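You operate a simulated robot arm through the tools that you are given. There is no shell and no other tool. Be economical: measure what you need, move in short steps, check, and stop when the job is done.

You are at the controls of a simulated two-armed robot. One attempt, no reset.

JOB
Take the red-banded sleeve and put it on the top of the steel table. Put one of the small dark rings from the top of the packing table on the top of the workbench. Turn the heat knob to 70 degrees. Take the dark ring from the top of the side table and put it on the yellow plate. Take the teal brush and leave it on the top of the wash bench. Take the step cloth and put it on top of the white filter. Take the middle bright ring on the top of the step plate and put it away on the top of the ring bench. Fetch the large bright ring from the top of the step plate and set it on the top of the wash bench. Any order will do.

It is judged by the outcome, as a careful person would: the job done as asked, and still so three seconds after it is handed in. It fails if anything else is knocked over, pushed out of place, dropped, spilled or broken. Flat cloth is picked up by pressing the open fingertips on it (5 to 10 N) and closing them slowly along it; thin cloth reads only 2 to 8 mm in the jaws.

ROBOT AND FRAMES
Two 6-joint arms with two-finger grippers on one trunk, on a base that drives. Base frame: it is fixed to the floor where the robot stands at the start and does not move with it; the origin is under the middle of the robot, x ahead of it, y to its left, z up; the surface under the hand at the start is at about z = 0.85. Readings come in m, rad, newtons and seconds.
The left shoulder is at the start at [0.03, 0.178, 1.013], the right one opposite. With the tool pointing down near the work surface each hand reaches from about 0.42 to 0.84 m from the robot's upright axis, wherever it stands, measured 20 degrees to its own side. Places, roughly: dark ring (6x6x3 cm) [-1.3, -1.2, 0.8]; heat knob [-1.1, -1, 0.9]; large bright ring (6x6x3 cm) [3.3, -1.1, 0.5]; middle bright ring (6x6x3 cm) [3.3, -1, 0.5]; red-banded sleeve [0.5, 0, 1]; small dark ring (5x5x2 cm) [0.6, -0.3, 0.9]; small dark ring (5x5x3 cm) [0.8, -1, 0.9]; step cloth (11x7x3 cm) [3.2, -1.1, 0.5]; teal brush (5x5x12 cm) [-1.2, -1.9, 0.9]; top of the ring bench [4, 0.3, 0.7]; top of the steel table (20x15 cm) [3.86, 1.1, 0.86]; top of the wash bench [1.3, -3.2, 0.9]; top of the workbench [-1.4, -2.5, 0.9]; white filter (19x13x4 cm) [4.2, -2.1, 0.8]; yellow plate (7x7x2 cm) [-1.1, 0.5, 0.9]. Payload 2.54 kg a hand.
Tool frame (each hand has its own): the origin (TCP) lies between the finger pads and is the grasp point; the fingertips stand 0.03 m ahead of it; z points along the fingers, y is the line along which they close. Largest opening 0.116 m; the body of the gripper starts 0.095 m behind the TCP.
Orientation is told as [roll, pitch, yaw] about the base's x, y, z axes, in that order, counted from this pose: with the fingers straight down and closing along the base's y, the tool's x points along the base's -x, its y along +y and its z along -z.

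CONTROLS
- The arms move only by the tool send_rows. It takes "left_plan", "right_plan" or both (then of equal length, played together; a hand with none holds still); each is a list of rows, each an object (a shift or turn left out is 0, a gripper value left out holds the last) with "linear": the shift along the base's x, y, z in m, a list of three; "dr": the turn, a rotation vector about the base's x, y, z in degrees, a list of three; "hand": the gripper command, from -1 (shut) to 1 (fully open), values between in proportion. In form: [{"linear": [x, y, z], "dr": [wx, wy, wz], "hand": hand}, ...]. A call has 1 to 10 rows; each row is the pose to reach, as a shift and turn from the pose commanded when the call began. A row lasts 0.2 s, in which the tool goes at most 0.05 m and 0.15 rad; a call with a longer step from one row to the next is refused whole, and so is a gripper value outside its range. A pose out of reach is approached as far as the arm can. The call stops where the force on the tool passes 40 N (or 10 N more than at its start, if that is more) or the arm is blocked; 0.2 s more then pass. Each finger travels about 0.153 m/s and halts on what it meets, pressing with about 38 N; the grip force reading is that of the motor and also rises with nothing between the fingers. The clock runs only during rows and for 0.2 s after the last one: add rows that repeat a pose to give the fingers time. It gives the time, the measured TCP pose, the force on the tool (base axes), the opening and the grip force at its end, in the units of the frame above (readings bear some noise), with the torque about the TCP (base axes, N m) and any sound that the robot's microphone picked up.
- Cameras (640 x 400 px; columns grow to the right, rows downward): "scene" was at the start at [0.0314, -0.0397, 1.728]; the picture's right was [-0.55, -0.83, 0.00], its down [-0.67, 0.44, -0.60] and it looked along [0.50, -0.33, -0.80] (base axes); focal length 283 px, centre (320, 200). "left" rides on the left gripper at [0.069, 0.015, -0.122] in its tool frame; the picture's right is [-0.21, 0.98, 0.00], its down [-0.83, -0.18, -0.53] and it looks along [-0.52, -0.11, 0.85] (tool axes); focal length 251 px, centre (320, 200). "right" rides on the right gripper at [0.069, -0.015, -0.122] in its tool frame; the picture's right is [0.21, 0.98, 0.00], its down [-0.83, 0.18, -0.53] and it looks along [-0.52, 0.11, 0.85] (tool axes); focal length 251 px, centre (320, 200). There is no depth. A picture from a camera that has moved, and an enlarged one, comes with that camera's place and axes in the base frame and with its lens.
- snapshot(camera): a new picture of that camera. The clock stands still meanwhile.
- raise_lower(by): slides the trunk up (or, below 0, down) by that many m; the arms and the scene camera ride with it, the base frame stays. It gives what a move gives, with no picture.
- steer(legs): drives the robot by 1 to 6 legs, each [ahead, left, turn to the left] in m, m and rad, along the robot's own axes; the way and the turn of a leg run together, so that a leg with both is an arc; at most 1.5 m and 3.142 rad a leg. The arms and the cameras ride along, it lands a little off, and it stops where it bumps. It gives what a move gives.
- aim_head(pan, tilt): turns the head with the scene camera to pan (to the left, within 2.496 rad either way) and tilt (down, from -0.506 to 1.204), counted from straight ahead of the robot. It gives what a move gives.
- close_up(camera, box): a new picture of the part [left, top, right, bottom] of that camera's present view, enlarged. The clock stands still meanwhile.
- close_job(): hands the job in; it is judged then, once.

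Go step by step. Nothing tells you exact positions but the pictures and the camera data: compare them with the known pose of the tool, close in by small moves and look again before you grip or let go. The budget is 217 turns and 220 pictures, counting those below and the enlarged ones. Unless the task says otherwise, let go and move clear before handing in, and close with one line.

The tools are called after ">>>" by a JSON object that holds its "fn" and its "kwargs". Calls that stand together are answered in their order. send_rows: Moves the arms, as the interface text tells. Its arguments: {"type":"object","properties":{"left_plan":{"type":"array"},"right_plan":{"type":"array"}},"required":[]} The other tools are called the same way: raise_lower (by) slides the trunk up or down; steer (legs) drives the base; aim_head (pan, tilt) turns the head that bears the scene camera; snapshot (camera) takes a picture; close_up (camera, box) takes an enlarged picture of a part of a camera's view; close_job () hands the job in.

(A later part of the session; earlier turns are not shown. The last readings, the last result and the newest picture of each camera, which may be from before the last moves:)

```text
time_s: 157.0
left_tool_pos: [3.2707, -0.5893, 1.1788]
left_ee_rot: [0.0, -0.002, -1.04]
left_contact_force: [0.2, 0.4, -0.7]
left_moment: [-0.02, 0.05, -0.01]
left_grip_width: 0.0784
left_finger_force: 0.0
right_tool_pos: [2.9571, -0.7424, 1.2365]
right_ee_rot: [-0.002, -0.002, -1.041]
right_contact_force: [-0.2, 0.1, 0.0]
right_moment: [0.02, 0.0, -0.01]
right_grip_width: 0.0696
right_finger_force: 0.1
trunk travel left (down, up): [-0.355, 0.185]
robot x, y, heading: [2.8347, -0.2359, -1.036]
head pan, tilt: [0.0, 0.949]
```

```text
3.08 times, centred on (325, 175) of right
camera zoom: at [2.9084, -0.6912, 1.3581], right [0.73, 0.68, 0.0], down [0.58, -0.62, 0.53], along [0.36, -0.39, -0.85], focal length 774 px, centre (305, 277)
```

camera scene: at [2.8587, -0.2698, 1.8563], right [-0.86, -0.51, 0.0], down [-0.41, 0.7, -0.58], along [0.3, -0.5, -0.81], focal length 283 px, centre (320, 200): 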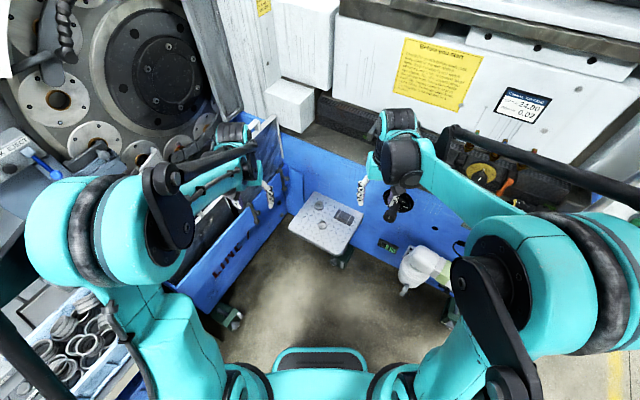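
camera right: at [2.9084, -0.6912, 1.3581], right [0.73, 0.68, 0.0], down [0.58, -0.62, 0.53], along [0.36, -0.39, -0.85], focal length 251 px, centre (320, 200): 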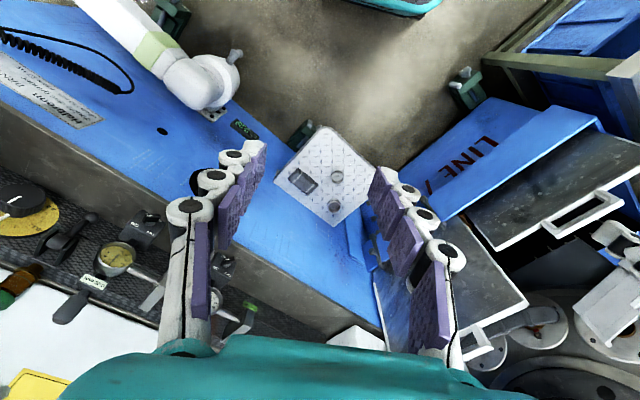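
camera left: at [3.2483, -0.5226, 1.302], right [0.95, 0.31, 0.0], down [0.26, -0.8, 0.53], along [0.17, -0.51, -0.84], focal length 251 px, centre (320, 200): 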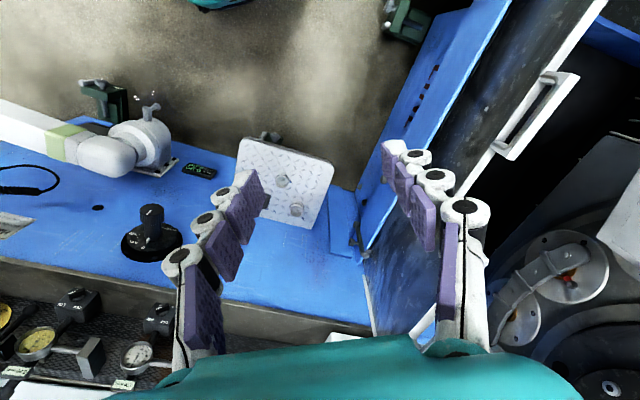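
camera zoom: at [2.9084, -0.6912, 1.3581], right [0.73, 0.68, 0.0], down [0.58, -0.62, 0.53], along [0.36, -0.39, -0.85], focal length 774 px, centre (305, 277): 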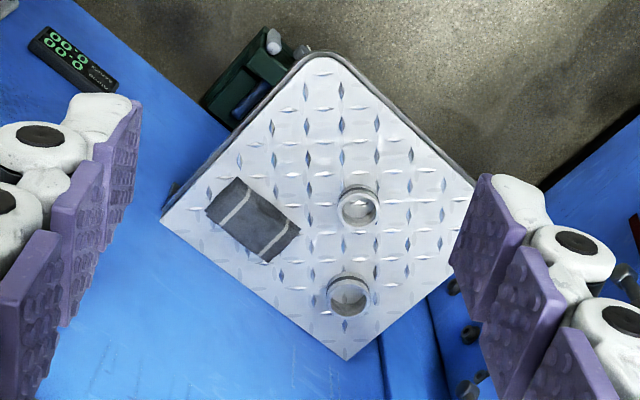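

The large ring is at about [3.337, -1.056], the middle ring at [3.257, -0.957] and the cloth at [3.18, -1.067]. I'll lower the trunk and move closer.

>>> {"fn": "raise_lower", "kwargs": {"by": -0.33}}

>>> {"fn": "steer", "kwargs": {"legs": [[0.2, 0, 0]]}}

>>> {"fn": "snapshot", "kwargs": {"camera": "scene"}}

>>> {"fn": "snapshot", "kwargs": {"camera": "left"}}

>>> {"fn": "snapshot", "kwargs": {"camera": "right"}}

```text
time_s: 160.2
left_tool_pos: [3.27, -0.5893, 0.8486]
left_ee_rot: [0.0, -0.002, -1.039]
left_contact_force: [-0.4, -0.2, 0.3]
left_moment: [0.04, -0.01, 0.01]
left_grip_width: 0.0781
left_finger_force: 0.0
right_tool_pos: [2.9576, -0.7418, 0.9051]
right_ee_rot: [0.0, -0.001, -1.04]
right_contact_force: [-0.5, 0.1, -0.7]
right_moment: [-0.01, 0.04, 0.0]
right_grip_width: 0.0695
right_finger_force: 0.0
trunk travel left (down, up): [-0.025, 0.515]
robot x, y, heading: [2.8396, -0.2392, -1.034]
head pan, tilt: [0.0, 0.949]
```

```text
time_s: 161.8
left_tool_pos: [3.3713, -0.7617, 0.8483]
left_ee_rot: [0.0, 0.0, -1.04]
left_contact_force: [-0.5, 0.1, 0.1]
left_moment: [0.02, -0.02, 0.0]
left_grip_width: 0.0783
left_finger_force: 0.0
right_tool_pos: [3.0569, -0.9145, 0.9047]
right_ee_rot: [-0.001, -0.001, -1.039]
right_contact_force: [0.3, 0.4, -0.6]
right_moment: [-0.01, 0.06, 0.01]
right_grip_width: 0.0696
right_finger_force: 0.1
trunk travel left (down, up): [-0.025, 0.515]
robot x, y, heading: [2.9399, -0.4053, -1.043]
head pan, tilt: [0.0, 0.949]
```

```text
160 pictures are left
camera scene: at [2.9601, -0.4424, 1.5262], right [-0.86, -0.51, 0.0], down [-0.41, 0.7, -0.58], along [0.29, -0.5, -0.81], focal length 283 px, centre (320, 200)
```

scene: 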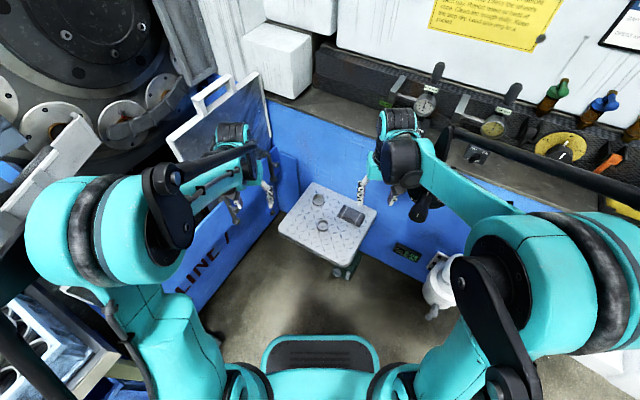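

```text
159 pictures are left
camera left: at [3.3492, -0.6953, 0.9716], right [0.95, 0.31, 0.0], down [0.26, -0.8, 0.53], along [0.17, -0.51, -0.85], focal length 251 px, centre (320, 200)
```

left: 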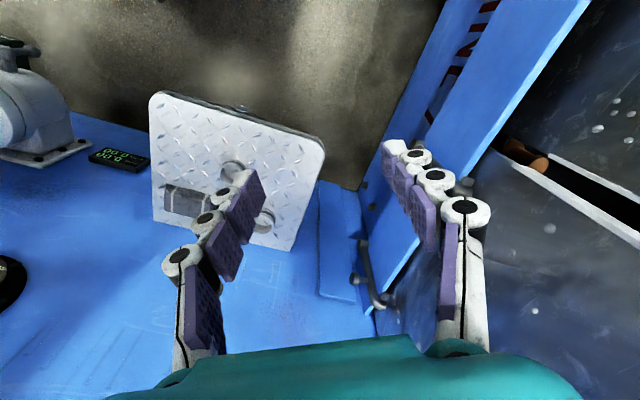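

```text
158 pictures are left
camera right: at [3.0091, -0.8636, 1.0277], right [0.73, 0.68, 0.0], down [0.57, -0.62, 0.53], along [0.36, -0.39, -0.85], focal length 251 px, centre (320, 200)
```

right: 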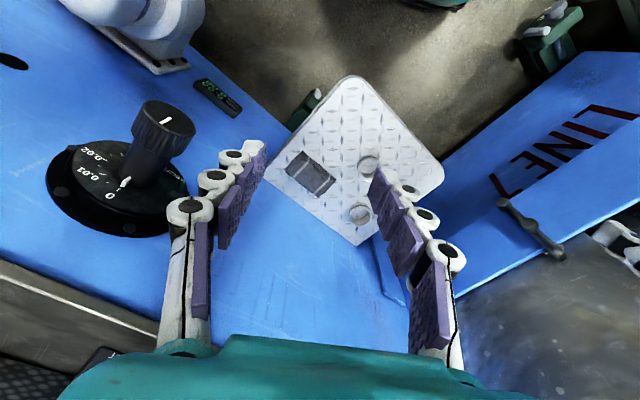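

I'll draw the right hand back a little and bring the left hand above the middle ring.

>>> {"fn": "send_rows", "kwargs": {"left_plan": [{"linear": [0, 0, 0]}, {"linear": [-0.01, 0, 0]}, {"linear": [-0.04, -0.03, 0]}, {"linear": [-0.07, -0.06, 0]}, {"linear": [-0.09, -0.1, 0]}, {"linear": [-0.105, -0.14, 0]}, {"linear": [-0.114, -0.18, 0]}, {"linear": [-0.114, -0.196, -0.04]}, {"linear": [-0.114, -0.196, -0.08]}], "right_plan": [{"linear": [-0.02, 0.03, 0.02]}, {"linear": [-0.04, 0.06, 0.04]}, {"linear": [-0.06, 0.09, 0.06]}, {"linear": [-0.08, 0.12, 0.08]}, {"linear": [-0.1, 0.15, 0.1]}, {"linear": [-0.1, 0.15, 0.1]}, {"linear": [-0.1, 0.15, 0.1]}, {"linear": [-0.1, 0.15, 0.1]}, {"linear": [-0.1, 0.15, 0.1]}]}}

>>> {"fn": "snapshot", "kwargs": {"camera": "left"}}

>>> {"fn": "snapshot", "kwargs": {"camera": "scene"}}

```text
time_s: 163.8
left_tool_pos: [3.2555, -0.9589, 0.7688]
left_ee_rot: [-0.001, -0.002, -1.039]
left_contact_force: [-1.3, -0.5, 0.3]
left_moment: [-0.01, -0.02, -0.01]
left_grip_width: 0.0781
left_finger_force: 0.0
right_tool_pos: [2.9567, -0.7633, 1.0049]
right_ee_rot: [-0.002, 0.0, -1.038]
right_contact_force: [0.3, 0.5, -0.9]
right_moment: [0.01, 0.01, -0.03]
right_grip_width: 0.0696
right_finger_force: 0.0
trunk travel left (down, up): [-0.025, 0.515]
robot x, y, heading: [2.9354, -0.406, -1.04]
head pan, tilt: [0.0, 0.949]
```

```text
157 pictures are left
camera left: at [3.2333, -0.8912, 0.8924], right [0.95, 0.31, 0.0], down [0.26, -0.8, 0.53], along [0.17, -0.51, -0.84], focal length 251 px, centre (320, 200)
```

left: 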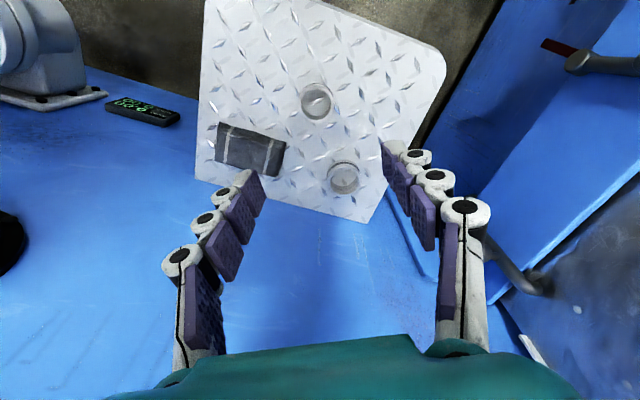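

```text
156 pictures are left
camera scene: at [2.9594, -0.4416, 1.5263], right [-0.86, -0.51, 0.0], down [-0.41, 0.7, -0.58], along [0.29, -0.5, -0.81], focal length 283 px, centre (320, 200)
```

scene: 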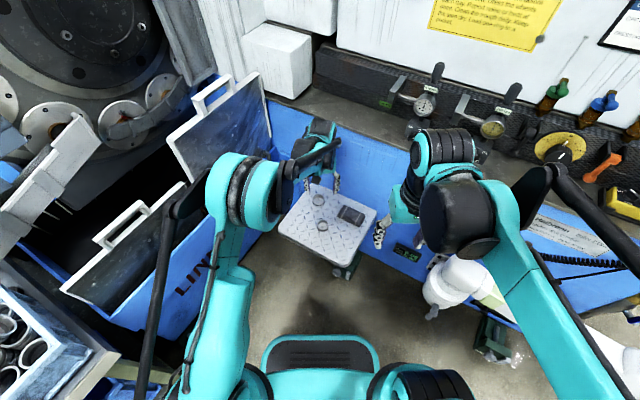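

Middle ring is at [3.252, -0.962]. I'll lower onto it.

>>> {"fn": "send_rows", "kwargs": {"left_plan": [{"linear": [-0.003, -0.003, -0.045], "hand": 0.25}, {"linear": [-0.003, -0.003, -0.09]}, {"linear": [-0.003, -0.003, -0.135]}, {"linear": [-0.003, -0.003, -0.175]}, {"linear": [-0.003, -0.003, -0.205]}, {"linear": [-0.003, -0.003, -0.215]}]}}

>>> {"fn": "snapshot", "kwargs": {"camera": "left"}}

```text
time_s: 165.2
left_tool_pos: [3.2539, -0.9599, 0.5536]
left_ee_rot: [0.001, -0.001, -1.041]
left_contact_force: [-0.3, -0.5, 0.4]
left_moment: [0.01, 0.0, -0.02]
left_grip_width: 0.0723
left_finger_force: 0.1
right_tool_pos: [2.9563, -0.7612, 1.0061]
right_ee_rot: [-0.001, 0.001, -1.04]
right_contact_force: [-0.7, 0.5, -0.9]
right_moment: [0.03, 0.01, -0.01]
right_grip_width: 0.0694
right_finger_force: 0.0
trunk travel left (down, up): [-0.025, 0.515]
robot x, y, heading: [2.9372, -0.4086, -1.044]
head pan, tilt: [0.0, 0.949]
```

```text
155 pictures are left
camera left: at [3.2317, -0.8937, 0.6769], right [0.95, 0.31, 0.0], down [0.26, -0.8, 0.53], along [0.17, -0.51, -0.84], focal length 251 px, centre (320, 200)
```

left: 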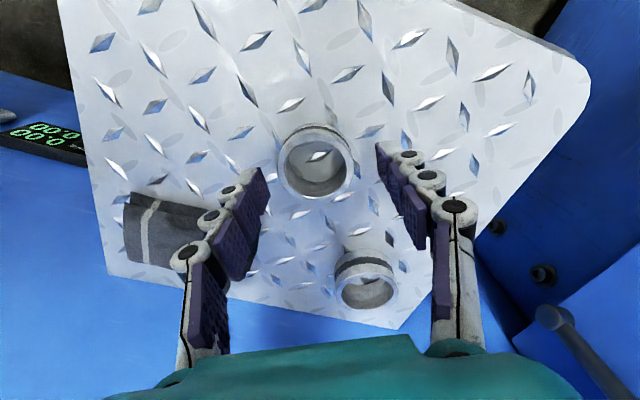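

>>> {"fn": "send_rows", "kwargs": {"left_plan": [{"linear": [0, -0.002, -0.01]}, {"linear": [0, -0.002, -0.017]}, {"linear": [0, -0.002, -0.017], "hand": 0}, {"linear": [0, -0.002, -0.017], "hand": -0.4}, {"linear": [0, -0.002, -0.017], "hand": -0.4}, {"linear": [0, -0.002, -0.017], "hand": -0.4}]}}

>>> {"fn": "snapshot", "kwargs": {"camera": "left"}}

```text
time_s: 166.6
left_tool_pos: [3.2527, -0.9624, 0.537]
left_ee_rot: [0.0, -0.002, -1.041]
left_contact_force: [-0.7, 0.1, 0.3]
left_moment: [-0.05, 0.07, 0.05]
left_grip_width: 0.0507
left_finger_force: 37.7
right_tool_pos: [2.9582, -0.7622, 1.0064]
right_ee_rot: [-0.001, -0.001, -1.04]
right_contact_force: [-0.2, 0.0, 0.1]
right_moment: [0.02, -0.01, -0.02]
right_grip_width: 0.0696
right_finger_force: 0.1
trunk travel left (down, up): [-0.025, 0.515]
robot x, y, heading: [2.9384, -0.4067, -1.043]
head pan, tilt: [0.0, 0.949]
```

```text
154 pictures are left
camera left: at [3.2316, -0.8956, 0.6601], right [0.95, 0.31, 0.0], down [0.26, -0.8, 0.53], along [0.17, -0.51, -0.84], focal length 251 px, centre (320, 200)
```

left: 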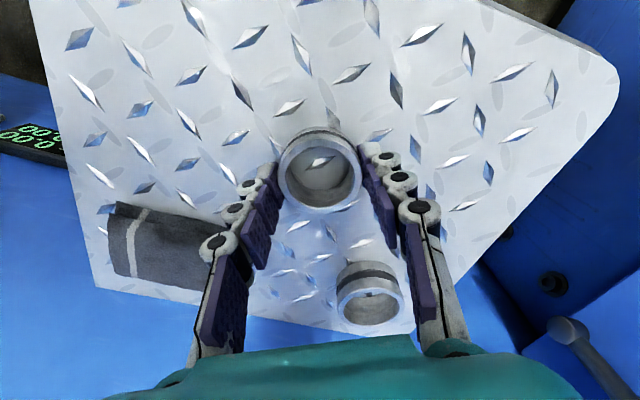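

The middle ring is gripped (0.051 m). I'll lift it and bring the left hand back, so the right can take the large ring.

>>> {"fn": "send_rows", "kwargs": {"left_plan": [{"linear": [0, 0, 0.04]}, {"linear": [0, 0, 0.085]}, {"linear": [0, 0, 0.13]}, {"linear": [0, 0, 0.175]}, {"linear": [0, 0, 0.22]}, {"linear": [0, 0.03, 0.255]}, {"linear": [0, 0.06, 0.29]}, {"linear": [0, 0.1, 0.31]}, {"linear": [0, 0.145, 0.32]}, {"linear": [0, 0.19, 0.33]}]}}

>>> {"fn": "send_rows", "kwargs": {"left_plan": [{"linear": [0.01, 0.04, 0.02]}, {"linear": [0.02, 0.08, 0.04]}, {"linear": [0.03, 0.12, 0.06]}, {"linear": [0.03, 0.12, 0.06]}, {"linear": [0.03, 0.12, 0.06]}, {"linear": [0.03, 0.12, 0.06]}, {"linear": [0.03, 0.12, 0.06]}, {"linear": [0.03, 0.12, 0.06]}, {"linear": [0.03, 0.12, 0.06]}, {"linear": [0.03, 0.12, 0.06]}], "right_plan": [{"linear": [0, 0, 0]}, {"linear": [0.035, -0.028, -0.01]}, {"linear": [0.07, -0.056, -0.02]}, {"linear": [0.105, -0.084, -0.03]}, {"linear": [0.14, -0.112, -0.04]}, {"linear": [0.18, -0.14, -0.04]}, {"linear": [0.22, -0.165, -0.04]}, {"linear": [0.26, -0.195, -0.04]}, {"linear": [0.3, -0.22, -0.04]}, {"linear": [0.34, -0.245, -0.04]}]}}

>>> {"fn": "snapshot", "kwargs": {"camera": "right"}}

>>> {"fn": "snapshot", "kwargs": {"camera": "scene"}}

```text
time_s: 168.8
left_tool_pos: [3.253, -0.7703, 0.8673]
left_ee_rot: [0.0, -0.002, -1.04]
left_contact_force: [-1.2, 1.4, -0.6]
left_moment: [-0.03, 0.03, 0.01]
left_grip_width: 0.0509
left_finger_force: 37.5
right_tool_pos: [2.956, -0.7624, 1.0065]
right_ee_rot: [-0.003, -0.001, -1.04]
right_contact_force: [-0.1, 0.7, 0.1]
right_moment: [-0.03, 0.0, -0.01]
right_grip_width: 0.0699
right_finger_force: 0.1
trunk travel left (down, up): [-0.025, 0.515]
robot x, y, heading: [2.938, -0.4021, -1.036]
head pan, tilt: [0.0, 0.949]
```

```text
time_s: 171.0
left_tool_pos: [3.2848, -0.6531, 0.9256]
left_ee_rot: [0.0, 0.001, -1.039]
left_contact_force: [0.1, -0.8, -1.3]
left_moment: [0.05, 0.04, 0.0]
left_grip_width: 0.0508
left_finger_force: 38.1
right_tool_pos: [3.2979, -1.0098, 0.9647]
right_ee_rot: [-0.002, 0.0, -1.041]
right_contact_force: [0.5, 0.2, 0.2]
right_moment: [0.01, 0.0, -0.05]
right_grip_width: 0.0698
right_finger_force: 0.1
trunk travel left (down, up): [-0.025, 0.515]
robot x, y, heading: [2.939, -0.4026, -1.044]
head pan, tilt: [0.0, 0.949]
```

```text
153 pictures are left
camera right: at [3.2496, -0.9585, 1.0864], right [0.73, 0.68, 0.0], down [0.57, -0.62, 0.53], along [0.36, -0.39, -0.85], focal length 251 px, centre (320, 200)
```

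right: 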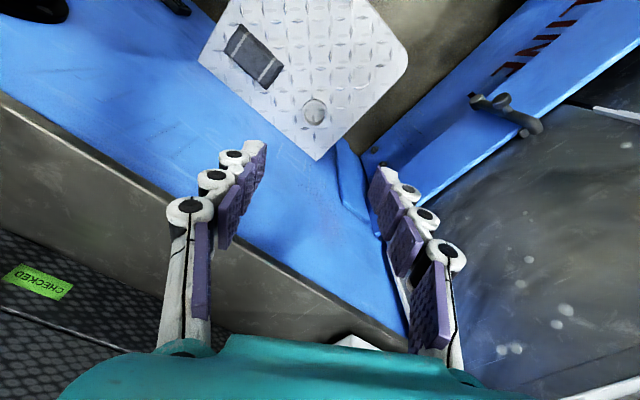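

```text
152 pictures are left
camera scene: at [2.9607, -0.4422, 1.5262], right [-0.86, -0.51, 0.0], down [-0.41, 0.7, -0.58], along [0.29, -0.5, -0.81], focal length 283 px, centre (320, 200)
```

scene: 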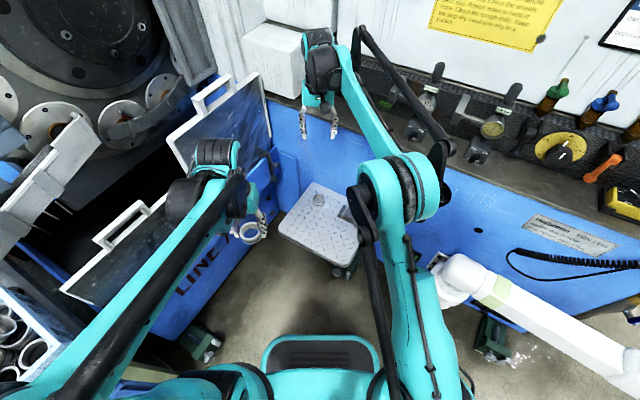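

I'll move above the large ring at [3.330, -1.060] and lower partway, watching the wall.

>>> {"fn": "send_rows", "kwargs": {"right_plan": [{"linear": [0.015, -0.025, 0]}, {"linear": [0.032, -0.05, 0]}, {"linear": [0.032, -0.05, -0.045]}, {"linear": [0.032, -0.05, -0.09]}, {"linear": [0.032, -0.05, -0.135]}, {"linear": [0.032, -0.05, -0.18]}, {"linear": [0.032, -0.05, -0.225]}, {"linear": [0.032, -0.05, -0.27]}, {"linear": [0.032, -0.05, -0.315]}]}}

>>> {"fn": "snapshot", "kwargs": {"camera": "right"}}

>>> {"fn": "snapshot", "kwargs": {"camera": "scene"}}

```text
time_s: 173.0
left_tool_pos: [3.2847, -0.6542, 0.9266]
left_ee_rot: [0.0, -0.001, -1.04]
left_contact_force: [0.3, 0.0, -2.0]
left_moment: [-0.01, -0.03, 0.01]
left_grip_width: 0.0507
left_finger_force: 38.2
right_tool_pos: [3.3289, -1.0599, 0.6491]
right_ee_rot: [-0.003, -0.002, -1.04]
right_contact_force: [-0.3, -0.5, -0.3]
right_moment: [0.02, -0.01, 0.04]
right_grip_width: 0.0695
right_finger_force: 0.0
right hand out of reach, approached as far as the arm can: row 2
trunk travel left (down, up): [-0.025, 0.515]
robot x, y, heading: [2.9379, -0.407, -1.04]
head pan, tilt: [0.0, 0.949]
```

```text
151 pictures are left
camera right: at [3.2813, -1.0081, 0.7717], right [0.73, 0.68, 0.0], down [0.57, -0.62, 0.53], along [0.36, -0.39, -0.85], focal length 251 px, centre (320, 200)
```

right: 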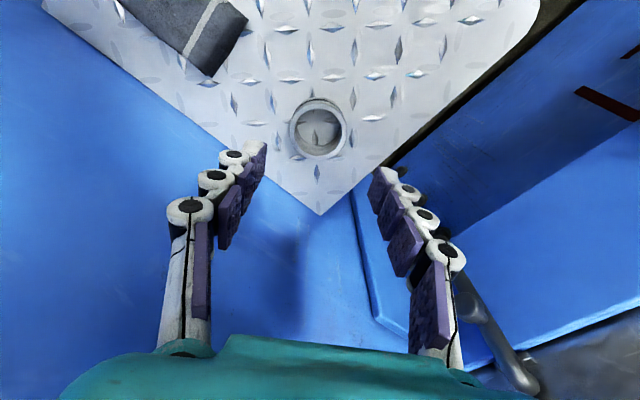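

```text
150 pictures are left
camera scene: at [2.9598, -0.4417, 1.5263], right [-0.86, -0.51, 0.0], down [-0.41, 0.7, -0.58], along [0.29, -0.5, -0.81], focal length 283 px, centre (320, 200)
```

scene: 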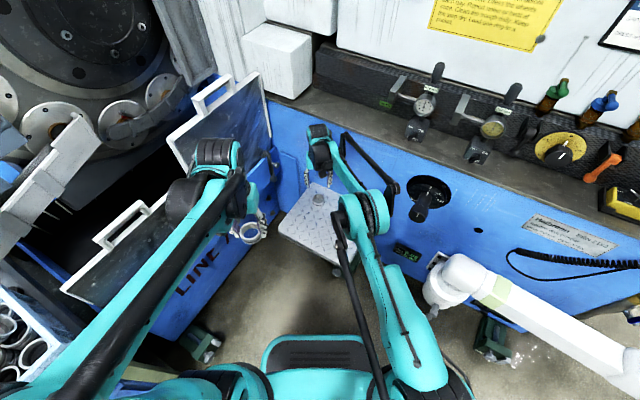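

Aligned. I'll lower the rest, then close on the large ring.

>>> {"fn": "send_rows", "kwargs": {"right_plan": [{"linear": [0, -0.001, -0.04], "hand": 0.45}, {"linear": [0, -0.001, -0.075]}, {"linear": [0, -0.001, -0.1]}, {"linear": [0, -0.001, -0.111]}, {"linear": [0, -0.001, -0.111]}, {"linear": [0, -0.001, -0.111], "hand": 0.1}, {"linear": [0, -0.001, -0.111], "hand": -0.3}, {"linear": [0, -0.001, -0.111], "hand": -0.3}, {"linear": [0, -0.001, -0.111], "hand": -0.3}]}}

>>> {"fn": "snapshot", "kwargs": {"camera": "right"}}

```text
time_s: 175.0
left_tool_pos: [3.2844, -0.6529, 0.9262]
left_ee_rot: [0.0, -0.003, -1.039]
left_contact_force: [0.6, 0.3, -2.0]
left_moment: [0.0, 0.01, 0.0]
left_grip_width: 0.0507
left_finger_force: 38.4
right_tool_pos: [3.3003, -1.0311, 0.5753]
right_ee_rot: [0.0, -0.002, -1.04]
right_contact_force: [-0.8, 0.0, -0.5]
right_moment: [0.01, -0.03, 0.01]
right_grip_width: 0.0406
right_finger_force: 0.0
right hand out of reach, approached as far as the arm can: row 1, 2, 3, 4, 5, 6, 7, 8, 9
trunk travel left (down, up): [-0.025, 0.515]
robot x, y, heading: [2.9392, -0.4048, -1.037]
head pan, tilt: [0.0, 0.949]
```

```text
149 pictures are left
camera right: at [3.2519, -0.9791, 0.6981], right [0.73, 0.68, 0.0], down [0.57, -0.62, 0.54], along [0.36, -0.39, -0.84], focal length 251 px, centre (320, 200)
```

right: 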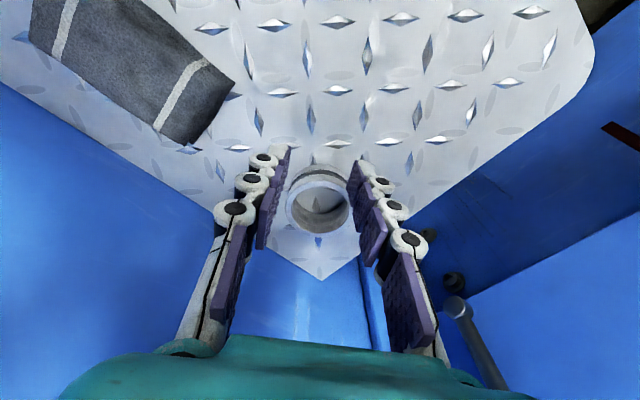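

Out of reach by a few centimetres, and nothing was touched. I'll open, rise and drive slightly closer.

>>> {"fn": "send_rows", "kwargs": {"right_plan": [{"linear": [0, 0, 0.03], "hand": 0.1}, {"linear": [0, 0, 0.07], "hand": 0.45}, {"linear": [0, 0, 0.1], "hand": 0.45}, {"linear": [0, 0, 0.1]}, {"linear": [0, 0, 0.1]}]}}

>>> {"fn": "steer", "kwargs": {"legs": [[0.1, -0.03, 0]]}}

>>> {"fn": "snapshot", "kwargs": {"camera": "right"}}

>>> {"fn": "snapshot", "kwargs": {"camera": "scene"}}

```text
time_s: 176.2
left_tool_pos: [3.2837, -0.6516, 0.9265]
left_ee_rot: [-0.001, -0.002, -1.041]
left_contact_force: [0.6, -0.2, -0.9]
left_moment: [0.0, -0.02, 0.0]
left_grip_width: 0.0505
left_finger_force: 38.1
right_tool_pos: [3.2997, -1.0303, 0.6751]
right_ee_rot: [-0.003, -0.001, -1.04]
right_contact_force: [-0.5, 0.5, 0.4]
right_moment: [-0.02, 0.0, 0.03]
right_grip_width: 0.0843
right_finger_force: 0.1
trunk travel left (down, up): [-0.025, 0.515]
robot x, y, heading: [2.9381, -0.4017, -1.039]
head pan, tilt: [0.0, 0.949]
```

```text
time_s: 177.5
left_tool_pos: [3.3063, -0.7442, 0.9291]
left_ee_rot: [0.001, -0.008, -1.037]
left_contact_force: [-0.1, 0.5, -2.0]
left_moment: [-0.02, 0.01, 0.04]
left_grip_width: 0.0506
left_finger_force: 38.2
right_tool_pos: [3.3321, -1.1022, 0.6747]
right_ee_rot: [0.0, 0.008, -1.013]
right_contact_force: [1.0, 0.6, 0.2]
right_moment: [-0.01, 0.0, 0.01]
right_grip_width: 0.0843
right_finger_force: 0.1
trunk travel left (down, up): [-0.025, 0.515]
robot x, y, heading: [2.9592, -0.5035, -1.036]
head pan, tilt: [0.0, 0.949]
stopped in leg 1: the robot was blocked; the commanded pose is now the measured one
```

```text
148 pictures are left
camera right: at [3.2822, -1.0552, 0.7971], right [0.71, 0.7, 0.0], down [0.59, -0.61, 0.53], along [0.37, -0.38, -0.85], focal length 251 px, centre (320, 200)
```

right: 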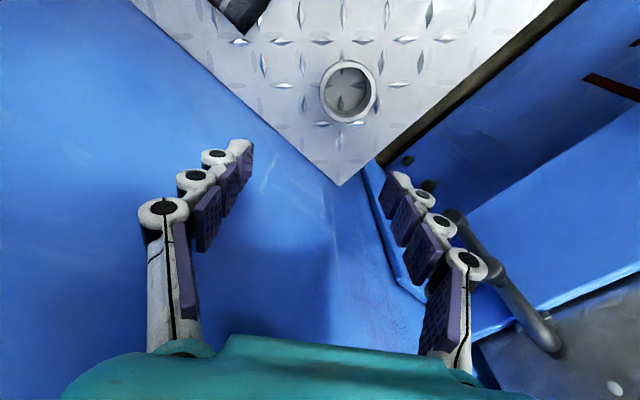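

```text
147 pictures are left
camera scene: at [2.9796, -0.5307, 1.5266], right [-0.86, -0.51, 0.0], down [-0.41, 0.7, -0.59], along [0.3, -0.5, -0.81], focal length 283 px, centre (320, 200)
```

scene: 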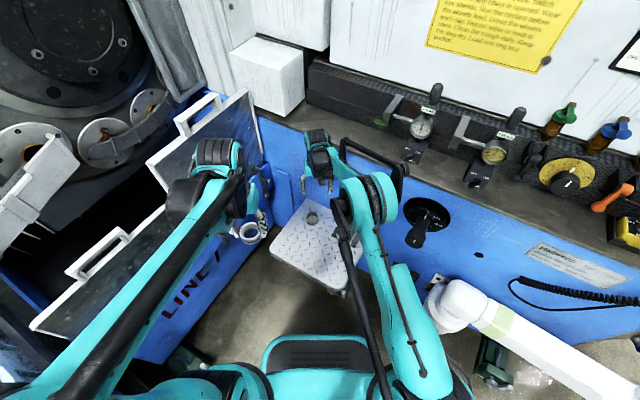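

The right gripper brushed the fixed machine wall, which stopped the base. The ring and cloth are undisturbed, and the base is now close enough. I'll pull the hand back to the ring and lower.

>>> {"fn": "send_rows", "kwargs": {"right_plan": [{"linear": [-0.001, 0.02, 0]}, {"linear": [-0.002, 0.038, 0]}, {"linear": [-0.002, 0.038, -0.04]}, {"linear": [-0.002, 0.038, -0.08]}, {"linear": [-0.002, 0.038, -0.1]}]}}

>>> {"fn": "snapshot", "kwargs": {"camera": "right"}}

```text
time_s: 178.7
left_tool_pos: [3.3078, -0.7474, 0.9258]
left_ee_rot: [0.0, 0.0, -1.035]
left_contact_force: [1.3, 0.4, -1.2]
left_moment: [0.05, 0.04, 0.0]
left_grip_width: 0.051
left_finger_force: 38.3
right_tool_pos: [3.3286, -1.0718, 0.5684]
right_ee_rot: [0.002, 0.013, -1.018]
right_contact_force: [0.2, 0.5, -0.5]
right_moment: [-0.02, 0.01, 0.0]
right_grip_width: 0.0842
right_finger_force: 0.1
trunk travel left (down, up): [-0.025, 0.515]
robot x, y, heading: [2.9574, -0.5028, -1.037]
head pan, tilt: [0.0, 0.949]
```

```text
146 pictures are left
camera right: at [3.2797, -1.0233, 0.6933], right [0.72, 0.7, 0.0], down [0.59, -0.61, 0.52], along [0.37, -0.37, -0.85], focal length 251 px, centre (320, 200)
```

right: 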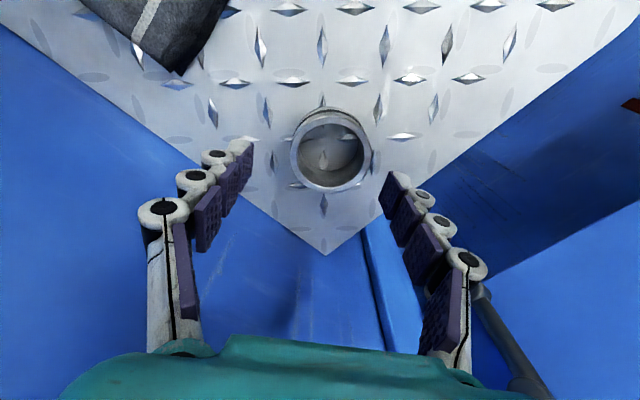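

>>> {"fn": "send_rows", "kwargs": {"right_plan": [{"linear": [0, 0.011, 0]}, {"linear": [0, 0.011, -0.02]}, {"linear": [0, 0.011, -0.031]}, {"linear": [0, 0.011, -0.031], "hand": 0.15}, {"linear": [0, 0.011, -0.031], "hand": -0.25}, {"linear": [0, 0.011, -0.031], "hand": -0.25}, {"linear": [0, 0.011, -0.031], "hand": -0.25}]}}

>>> {"fn": "snapshot", "kwargs": {"camera": "right"}}

```text
time_s: 180.3
left_tool_pos: [3.3076, -0.7488, 0.9262]
left_ee_rot: [0.001, -0.001, -1.038]
left_contact_force: [-0.4, 0.0, -1.0]
left_moment: [-0.04, 0.02, 0.04]
left_grip_width: 0.0508
left_finger_force: 38.0
right_tool_pos: [3.3283, -1.0617, 0.5391]
right_ee_rot: [0.004, 0.013, -1.018]
right_contact_force: [0.0, 0.4, -1.5]
right_moment: [0.02, -0.01, -0.01]
right_grip_width: 0.0558
right_finger_force: 37.9
trunk travel left (down, up): [-0.025, 0.515]
robot x, y, heading: [2.9584, -0.4993, -1.041]
head pan, tilt: [0.0, 0.949]
```

```text
145 pictures are left
camera right: at [3.2799, -1.0123, 0.663], right [0.72, 0.7, 0.0], down [0.59, -0.61, 0.52], along [0.37, -0.37, -0.85], focal length 251 px, centre (320, 200)
```

right: 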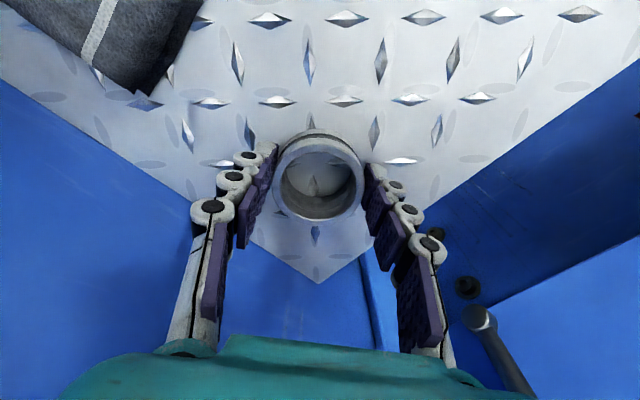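

The large ring is gripped (0.056 m). I'll lift it and retract.

>>> {"fn": "send_rows", "kwargs": {"right_plan": [{"linear": [0, 0.0, 0.04], "hand": -0.4}, {"linear": [0, 0.005, 0.085]}, {"linear": [-0.005, 0.015, 0.13]}, {"linear": [-0.01, 0.025, 0.175]}, {"linear": [-0.02, 0.04, 0.215]}, {"linear": [-0.04, 0.06, 0.25]}, {"linear": [-0.065, 0.085, 0.28]}, {"linear": [-0.09, 0.11, 0.31]}, {"linear": [-0.12, 0.135, 0.335]}, {"linear": [-0.15, 0.16, 0.36]}]}}

>>> {"fn": "send_rows", "kwargs": {"right_plan": [{"linear": [-0.03, 0.03, 0.0]}, {"linear": [-0.065, 0.06, 0.0]}, {"linear": [-0.1, 0.08, 0.0]}, {"linear": [-0.13, 0.1, 0.0]}]}}

>>> {"fn": "snapshot", "kwargs": {"camera": "scene"}}

```text
time_s: 182.5
left_tool_pos: [3.3072, -0.7468, 0.9274]
left_ee_rot: [0.001, -0.001, -1.036]
left_contact_force: [0.1, 0.0, -1.6]
left_moment: [-0.02, -0.04, 0.0]
left_grip_width: 0.0509
left_finger_force: 38.1
right_tool_pos: [3.1782, -0.8994, 0.8989]
right_ee_rot: [0.002, 0.012, -1.019]
right_contact_force: [-0.5, 0.6, -2.6]
right_moment: [-0.03, 0.01, 0.0]
right_grip_width: 0.0559
right_finger_force: 37.5
trunk travel left (down, up): [-0.025, 0.515]
robot x, y, heading: [2.9633, -0.5002, -1.033]
head pan, tilt: [0.0, 0.949]
```

```text
time_s: 183.5
left_tool_pos: [3.3083, -0.7479, 0.9271]
left_ee_rot: [0.001, 0.0, -1.037]
left_contact_force: [0.5, 0.8, -0.9]
left_moment: [0.02, 0.0, 0.01]
left_grip_width: 0.0506
left_finger_force: 38.1
right_tool_pos: [3.0471, -0.799, 0.8984]
right_ee_rot: [0.002, 0.011, -1.016]
right_contact_force: [-1.2, -0.3, -1.5]
right_moment: [0.02, 0.02, -0.02]
right_grip_width: 0.0558
right_finger_force: 38.2
trunk travel left (down, up): [-0.025, 0.515]
robot x, y, heading: [2.9589, -0.5051, -1.032]
head pan, tilt: [0.0, 0.949]
```

```text
144 pictures are left
camera scene: at [2.9814, -0.5373, 1.5263], right [-0.86, -0.51, 0.0], down [-0.41, 0.7, -0.58], along [0.3, -0.5, -0.81], focal length 283 px, centre (320, 200)
```

scene: 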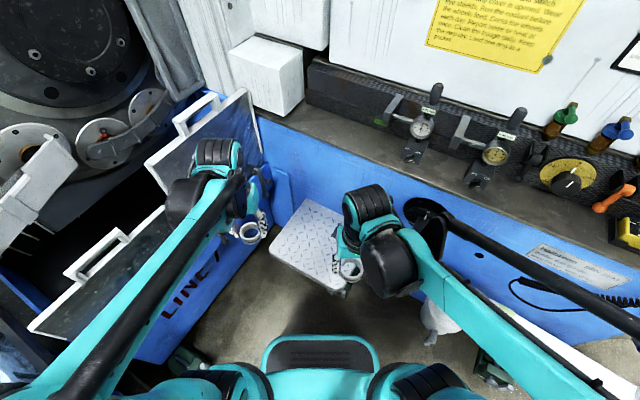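

I'll back out, raise the trunk and turn to face the ring bench.

>>> {"fn": "steer", "kwargs": {"legs": [[-0.6, 0, 0]]}}

>>> {"fn": "raise_lower", "kwargs": {"by": 0.33}}

>>> {"fn": "steer", "kwargs": {"legs": [[0, 0, 1.03], [0.15, 0.1, 0]]}}

>>> {"fn": "aim_head", "kwargs": {"pan": 0, "tilt": 0.75}}

>>> {"fn": "snapshot", "kwargs": {"camera": "scene"}}

>>> {"fn": "snapshot", "kwargs": {"camera": "left"}}

```text
time_s: 186.9
left_tool_pos: [3.0016, -0.2314, 0.927]
left_ee_rot: [-0.001, -0.002, -1.031]
left_contact_force: [0.4, 0.0, -1.6]
left_moment: [-0.01, -0.03, -0.01]
left_grip_width: 0.0505
left_finger_force: 37.9
right_tool_pos: [2.7433, -0.284, 0.8993]
right_ee_rot: [0.002, 0.012, -1.011]
right_contact_force: [0.2, 0.4, -1.7]
right_moment: [0.02, -0.01, 0.02]
right_grip_width: 0.0557
right_finger_force: 38.1
trunk travel left (down, up): [-0.025, 0.515]
robot x, y, heading: [2.6567, 0.0144, -1.034]
head pan, tilt: [0.0, 0.949]
```

```text
time_s: 190.2
left_tool_pos: [3.0033, -0.2306, 1.2571]
left_ee_rot: [0.0, -0.003, -1.032]
left_contact_force: [-0.5, 0.3, -1.3]
left_moment: [-0.02, 0.0, -0.01]
left_grip_width: 0.0505
left_finger_force: 37.9
right_tool_pos: [2.7438, -0.2846, 1.2271]
right_ee_rot: [0.003, 0.014, -1.011]
right_contact_force: [-0.3, 0.5, -1.9]
right_moment: [-0.02, 0.0, -0.01]
right_grip_width: 0.0554
right_finger_force: 38.6
trunk travel left (down, up): [-0.355, 0.185]
robot x, y, heading: [2.6528, 0.0098, -1.031]
head pan, tilt: [0.0, 0.949]
```

```text
time_s: 194.3
left_tool_pos: [3.1907, 0.2893, 1.2568]
left_ee_rot: [0.002, 0.0, 0.004]
left_contact_force: [0.4, 1.3, -1.5]
left_moment: [-0.04, -0.03, -0.01]
left_grip_width: 0.0509
left_finger_force: 37.9
right_tool_pos: [3.1056, 0.0396, 1.2284]
right_ee_rot: [0.002, 0.014, 0.024]
right_contact_force: [0.7, 0.1, -2.2]
right_moment: [0.01, 0.01, 0.03]
right_grip_width: 0.0557
right_finger_force: 37.8
trunk travel left (down, up): [-0.355, 0.185]
robot x, y, heading: [2.8046, 0.1154, 0.007]
head pan, tilt: [0.0, 0.949]
```

```text
time_s: 195.0
left_tool_pos: [3.1911, 0.2893, 1.2562]
left_ee_rot: [0.0, -0.003, 0.003]
left_contact_force: [0.7, 0.3, -0.8]
left_moment: [-0.01, 0.0, 0.03]
left_grip_width: 0.0505
left_finger_force: 38.2
right_tool_pos: [3.1046, 0.04, 1.2279]
right_ee_rot: [0.003, 0.014, 0.025]
right_contact_force: [-0.5, 0.3, -1.8]
right_moment: [0.01, -0.01, 0.0]
right_grip_width: 0.0559
right_finger_force: 38.6
trunk travel left (down, up): [-0.355, 0.185]
robot x, y, heading: [2.8062, 0.1161, -0.002]
head pan, tilt: [0.0, 0.75]
```

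```text
143 pictures are left
camera scene: at [2.8567, 0.1163, 1.8718], right [0.0, -1.0, 0.0], down [-0.68, 0.0, -0.73], along [0.73, 0.0, -0.68], focal length 283 px, centre (320, 200)
```

scene: 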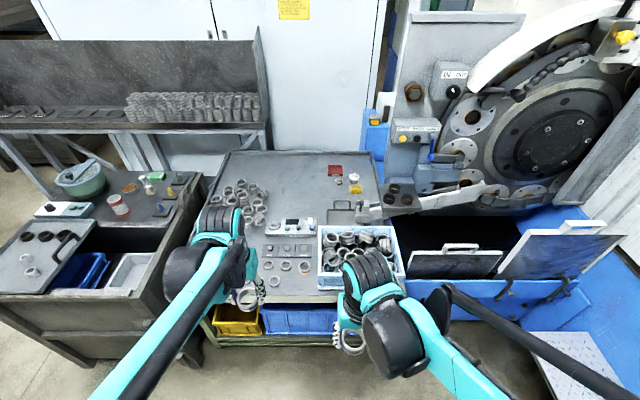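

```text
142 pictures are left
camera left: at [3.122, 0.3039, 1.3797], right [0.21, 0.98, 0.0], down [0.83, -0.18, 0.53], along [0.52, -0.11, -0.84], focal length 251 px, centre (320, 200)
```

left: 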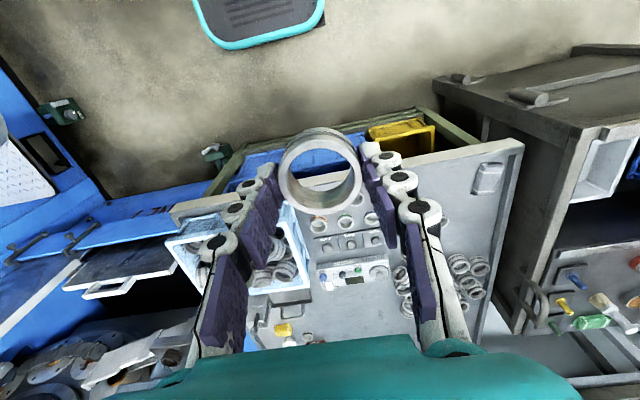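

The sleeve still stands on the steel table. A clear spot on the ring bench is near [3.76, 0.66], so I'll shift the base there.

>>> {"fn": "steer", "kwargs": {"legs": [[0.22, 0.385, 0.002]]}}

>>> {"fn": "send_rows", "kwargs": {"left_plan": [{"linear": [0.045, 0.0, 0]}, {"linear": [0.09, 0.0, 0]}, {"linear": [0.135, 0.0, 0]}, {"linear": [0.18, 0.0, 0]}, {"linear": [0.22, 0.0, 0]}, {"linear": [0.26, 0.0, 0]}]}}

>>> {"fn": "snapshot", "kwargs": {"camera": "left"}}

>>> {"fn": "snapshot", "kwargs": {"camera": "scene"}}

```text
time_s: 197.7
left_tool_pos: [3.4075, 0.6767, 1.2565]
left_ee_rot: [-0.001, -0.002, 0.008]
left_contact_force: [-0.4, 0.0, -1.0]
left_moment: [-0.02, 0.01, -0.04]
left_grip_width: 0.0506
left_finger_force: 38.1
right_tool_pos: [3.3217, 0.4266, 1.2288]
right_ee_rot: [0.003, 0.014, 0.026]
right_contact_force: [0.6, -0.1, -2.5]
right_moment: [-0.02, 0.03, -0.02]
right_grip_width: 0.0558
right_finger_force: 38.3
trunk travel left (down, up): [-0.355, 0.185]
robot x, y, heading: [3.0228, 0.5037, 0.005]
head pan, tilt: [0.0, 0.75]
```

```text
time_s: 199.1
left_tool_pos: [3.6712, 0.674, 1.2552]
left_ee_rot: [0.001, 0.0, 0.007]
left_contact_force: [0.8, 0.7, -1.7]
left_moment: [-0.03, 0.04, 0.03]
left_grip_width: 0.0506
left_finger_force: 38.5
right_tool_pos: [3.3231, 0.4267, 1.2287]
right_ee_rot: [0.002, 0.015, 0.028]
right_contact_force: [0.6, 0.6, -2.1]
right_moment: [0.02, 0.05, -0.01]
right_grip_width: 0.0557
right_finger_force: 37.8
trunk travel left (down, up): [-0.355, 0.185]
robot x, y, heading: [3.021, 0.4992, 0.007]
head pan, tilt: [0.0, 0.75]
```

```text
141 pictures are left
camera left: at [3.6018, 0.6893, 1.3777], right [0.21, 0.98, 0.0], down [0.83, -0.18, 0.53], along [0.52, -0.11, -0.85], focal length 251 px, centre (320, 200)
```

left: 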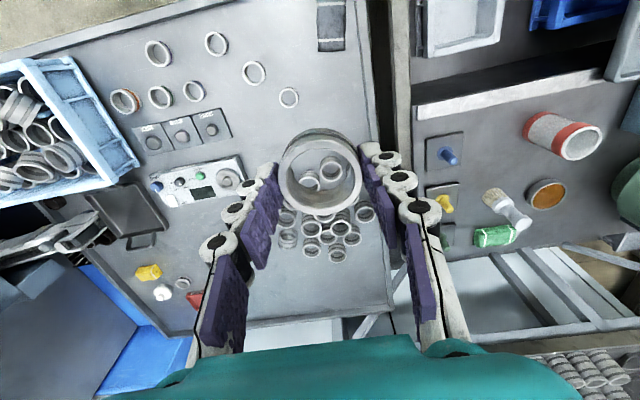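

```text
140 pictures are left
camera scene: at [3.0771, 0.5019, 1.8717], right [0.01, -1.0, 0.0], down [-0.68, 0.0, -0.73], along [0.73, 0.0, -0.68], focal length 283 px, centre (320, 200)
```

scene: 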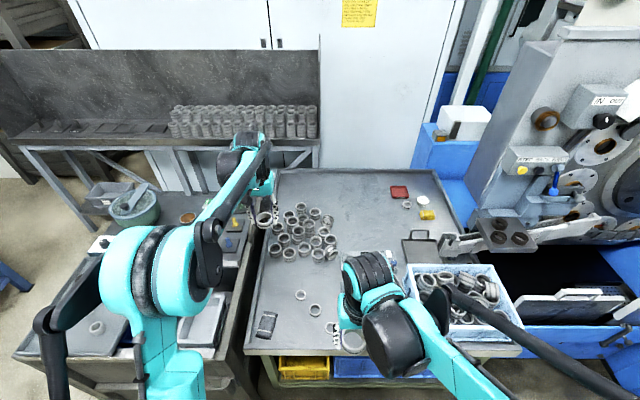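

>>> {"fn": "send_rows", "kwargs": {"left_plan": [{"linear": [0.04, 0.01, 0]}, {"linear": [0.08, 0.02, 0]}, {"linear": [0.094, 0.021, -0.04]}, {"linear": [0.094, 0.021, -0.085]}, {"linear": [0.094, 0.021, -0.13]}, {"linear": [0.094, 0.021, -0.175]}, {"linear": [0.094, 0.021, -0.22]}, {"linear": [0.094, 0.021, -0.265]}, {"linear": [0.094, 0.021, -0.31]}]}}

>>> {"fn": "snapshot", "kwargs": {"camera": "left"}}

```text
time_s: 201.1
left_tool_pos: [3.7632, 0.6967, 0.9452]
left_ee_rot: [0.001, 0.0, 0.009]
left_contact_force: [0.9, 0.4, -1.3]
left_moment: [0.0, 0.03, 0.02]
left_grip_width: 0.0508
left_finger_force: 37.7
right_tool_pos: [3.3219, 0.4271, 1.2289]
right_ee_rot: [0.002, 0.015, 0.028]
right_contact_force: [1.3, 0.2, -2.0]
right_moment: [0.0, 0.08, -0.03]
right_grip_width: 0.0559
right_finger_force: 38.2
trunk travel left (down, up): [-0.355, 0.185]
robot x, y, heading: [3.0208, 0.4977, 0.009]
head pan, tilt: [0.0, 0.75]
```

```text
139 pictures are left
camera left: at [3.6937, 0.7116, 1.0674], right [0.21, 0.98, 0.0], down [0.83, -0.18, 0.53], along [0.52, -0.11, -0.85], focal length 251 px, centre (320, 200)
```

left: 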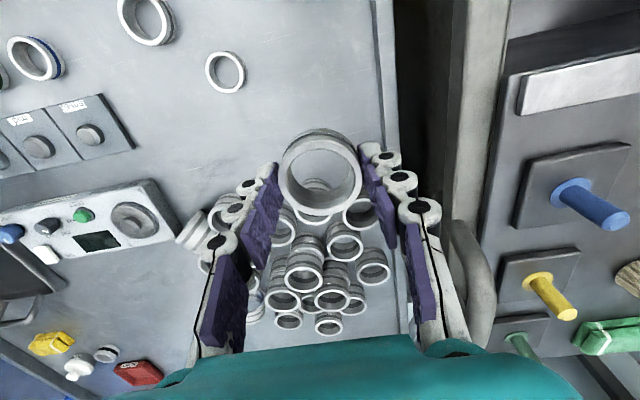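

>>> {"fn": "send_rows", "kwargs": {"left_plan": [{"linear": [-0.02, 0, -0.03]}, {"linear": [-0.02, 0, -0.07]}, {"linear": [-0.02, 0, -0.11]}, {"linear": [-0.02, 0, -0.135]}]}}

>>> {"fn": "snapshot", "kwargs": {"camera": "left"}}

```text
time_s: 202.1
left_tool_pos: [3.7145, 0.6951, 0.8526]
left_ee_rot: [-0.001, -0.003, 0.007]
left_contact_force: [0.0, 0.8, -1.5]
left_moment: [-0.01, 0.02, -0.01]
left_grip_width: 0.051
left_finger_force: 38.1
left hand out of reach, approached as far as the arm can: row 2, 3, 4
right_tool_pos: [3.3239, 0.4259, 1.228]
right_ee_rot: [0.003, 0.013, 0.029]
right_contact_force: [-0.7, 0.1, -1.8]
right_moment: [0.0, 0.0, -0.01]
right_grip_width: 0.0555
right_finger_force: 37.3
trunk travel left (down, up): [-0.355, 0.185]
robot x, y, heading: [3.0206, 0.4991, 0.004]
head pan, tilt: [0.0, 0.75]
```

```text
138 pictures are left
camera left: at [3.6455, 0.71, 0.9755], right [0.21, 0.98, 0.0], down [0.83, -0.18, 0.54], along [0.52, -0.11, -0.84], focal length 251 px, centre (320, 200)
```

left: 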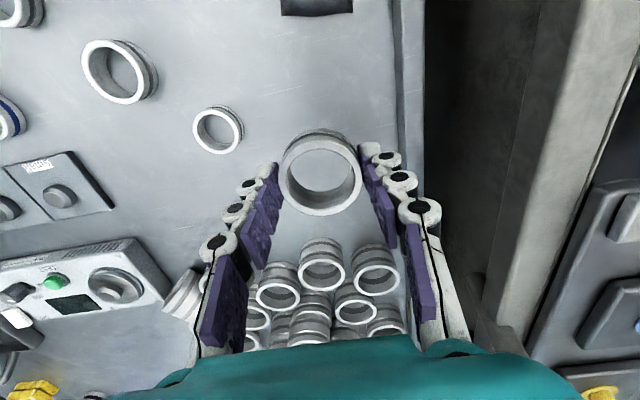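

>>> {"fn": "raise_lower", "kwargs": {"by": -0.04}}

>>> {"fn": "snapshot", "kwargs": {"camera": "left"}}

```text
time_s: 203.0
left_tool_pos: [3.7135, 0.6954, 0.8128]
left_ee_rot: [0.0, -0.003, 0.007]
left_contact_force: [0.3, 0.0, -0.9]
left_moment: [0.0, 0.02, 0.0]
left_grip_width: 0.0507
left_finger_force: 38.2
right_tool_pos: [3.3227, 0.4269, 1.1888]
right_ee_rot: [0.001, 0.014, 0.028]
right_contact_force: [1.0, -0.4, -2.7]
right_moment: [0.03, 0.02, 0.0]
right_grip_width: 0.0558
right_finger_force: 38.4
trunk travel left (down, up): [-0.315, 0.225]
robot x, y, heading: [3.0201, 0.5, 0.003]
head pan, tilt: [0.0, 0.75]
```

```text
137 pictures are left
camera left: at [3.6451, 0.7099, 0.9364], right [0.21, 0.98, 0.0], down [0.83, -0.18, 0.54], along [0.52, -0.11, -0.84], focal length 251 px, centre (320, 200)
```

left: 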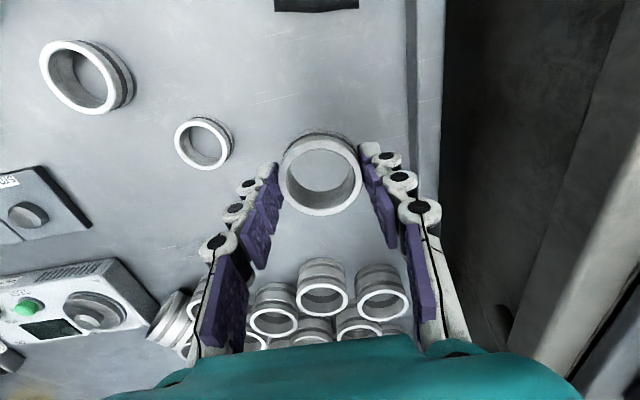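

>>> {"fn": "raise_lower", "kwargs": {"by": -0.06}}

>>> {"fn": "send_rows", "kwargs": {"left_plan": [{"linear": [0, 0, -0.005]}, {"linear": [0, 0, -0.009]}, {"linear": [0, 0, -0.012]}]}}

>>> {"fn": "snapshot", "kwargs": {"camera": "left"}}

```text
time_s: 204.0
left_tool_pos: [3.7156, 0.6953, 0.7537]
left_ee_rot: [0.001, -0.003, 0.007]
left_contact_force: [0.2, 0.7, -0.4]
left_moment: [0.0, -0.02, -0.02]
left_grip_width: 0.0506
left_finger_force: 38.2
right_tool_pos: [3.3237, 0.4258, 1.1283]
right_ee_rot: [0.002, 0.015, 0.03]
right_contact_force: [0.0, 0.1, -1.8]
right_moment: [0.01, -0.01, 0.01]
right_grip_width: 0.0555
right_finger_force: 38.1
trunk travel left (down, up): [-0.255, 0.285]
robot x, y, heading: [3.0221, 0.5021, 0.009]
head pan, tilt: [0.0, 0.75]
```

```text
time_s: 204.8
left_tool_pos: [3.7104, 0.6961, 0.7479]
left_ee_rot: [0.0, -0.004, 0.007]
left_contact_force: [0.6, 0.3, -0.7]
left_moment: [0.0, -0.01, -0.02]
left_grip_width: 0.0507
left_finger_force: 37.5
left hand out of reach, approached as far as the arm can: row 1, 2, 3
right_tool_pos: [3.3215, 0.4275, 1.1286]
right_ee_rot: [0.001, 0.015, 0.028]
right_contact_force: [-1.1, 0.4, -1.3]
right_moment: [0.0, -0.02, 0.0]
right_grip_width: 0.0557
right_finger_force: 38.2
trunk travel left (down, up): [-0.255, 0.285]
robot x, y, heading: [3.0219, 0.5023, 0.011]
head pan, tilt: [0.0, 0.75]
```

```text
136 pictures are left
camera left: at [3.6408, 0.7099, 0.872], right [0.21, 0.98, 0.0], down [0.82, -0.18, 0.54], along [0.53, -0.11, -0.84], focal length 251 px, centre (320, 200)
```

left: 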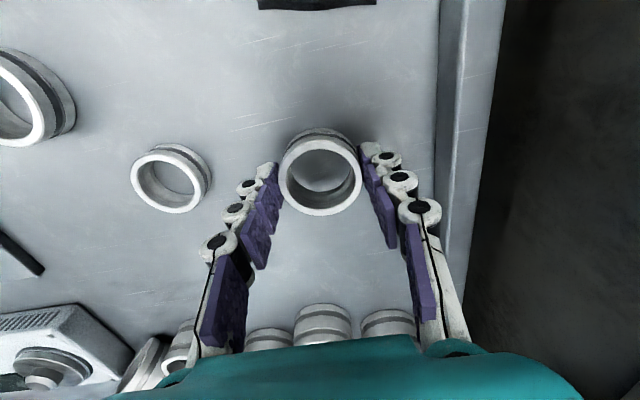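

>>> {"fn": "raise_lower", "kwargs": {"by": -0.015}}

>>> {"fn": "send_rows", "kwargs": {"left_plan": [{"linear": [-0.006, 0, -0.003]}, {"linear": [-0.006, 0, -0.006]}]}}

```text
time_s: 205.4
left_tool_pos: [3.7099, 0.6947, 0.735]
left_ee_rot: [0.003, -0.006, 0.007]
left_contact_force: [-1.3, -0.5, 17.0]
left_moment: [0.12, -0.24, -0.02]
left_grip_width: 0.051
left_finger_force: 37.9
right_tool_pos: [3.3214, 0.4256, 1.1146]
right_ee_rot: [0.002, 0.012, 0.028]
right_contact_force: [0.5, 1.0, -1.2]
right_moment: [-0.03, 0.04, 0.0]
right_grip_width: 0.0557
right_finger_force: 38.2
trunk travel left (down, up): [-0.24, 0.3]
robot x, y, heading: [3.0172, 0.4973, 0.011]
head pan, tilt: [0.0, 0.75]
```

```text
time_s: 206.0
left_tool_pos: [3.7027, 0.6956, 0.7296]
left_ee_rot: [0.002, -0.009, 0.006]
left_contact_force: [7.8, 0.5, 21.5]
left_moment: [0.06, -0.27, -0.01]
left_grip_width: 0.0507
left_finger_force: 38.2
right_tool_pos: [3.3216, 0.4259, 1.1141]
right_ee_rot: [0.002, 0.013, 0.027]
right_contact_force: [1.3, 0.6, -2.1]
right_moment: [-0.01, 0.01, 0.0]
right_grip_width: 0.0559
right_finger_force: 37.6
trunk travel left (down, up): [-0.24, 0.3]
robot x, y, heading: [3.0188, 0.501, 0.006]
head pan, tilt: [0.0, 0.75]
```

The ring rests on the bench. I'll release and rise.

>>> {"fn": "send_rows", "kwargs": {"left_plan": [{"linear": [0, 0, 0.003]}, {"linear": [0, 0, 0.003], "hand": -0.05}, {"linear": [0, 0, 0.003], "hand": 0.1}, {"linear": [0, 0, 0.003], "hand": 0.25}, {"linear": [0, 0, 0.003], "hand": 0.25}, {"linear": [0, 0, 0.035]}, {"linear": [-0.0, 0, 0.08]}, {"linear": [-0.01, 0, 0.12]}, {"linear": [-0.03, 0, 0.16]}, {"linear": [-0.05, 0, 0.2]}]}}

>>> {"fn": "snapshot", "kwargs": {"camera": "left"}}

```text
time_s: 208.2
left_tool_pos: [3.652, 0.695, 0.9283]
left_ee_rot: [0.0, -0.006, 0.006]
left_contact_force: [-0.1, 0.2, -0.1]
left_moment: [0.02, -0.04, -0.04]
left_grip_width: 0.0727
left_finger_force: 0.1
right_tool_pos: [3.3199, 0.4257, 1.1131]
right_ee_rot: [0.001, 0.012, 0.027]
right_contact_force: [-0.1, 0.0, -1.2]
right_moment: [-0.02, -0.02, 0.0]
right_grip_width: 0.0559
right_finger_force: 38.2
trunk travel left (down, up): [-0.24, 0.3]
robot x, y, heading: [3.0225, 0.5009, 0.006]
head pan, tilt: [0.0, 0.75]
```

```text
135 pictures are left
camera left: at [3.5827, 0.7098, 1.0522], right [0.21, 0.98, 0.0], down [0.82, -0.18, 0.54], along [0.53, -0.11, -0.84], focal length 251 px, centre (320, 200)
```

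left: 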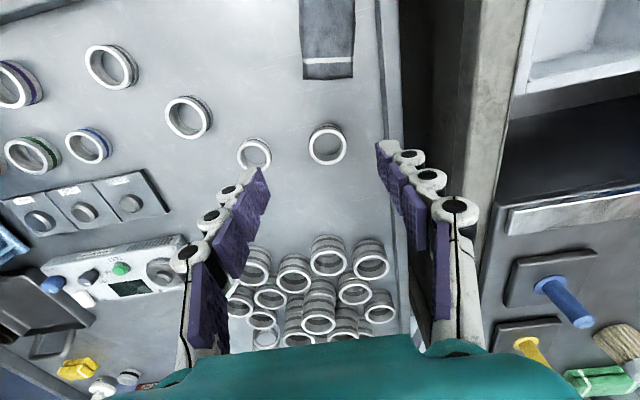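

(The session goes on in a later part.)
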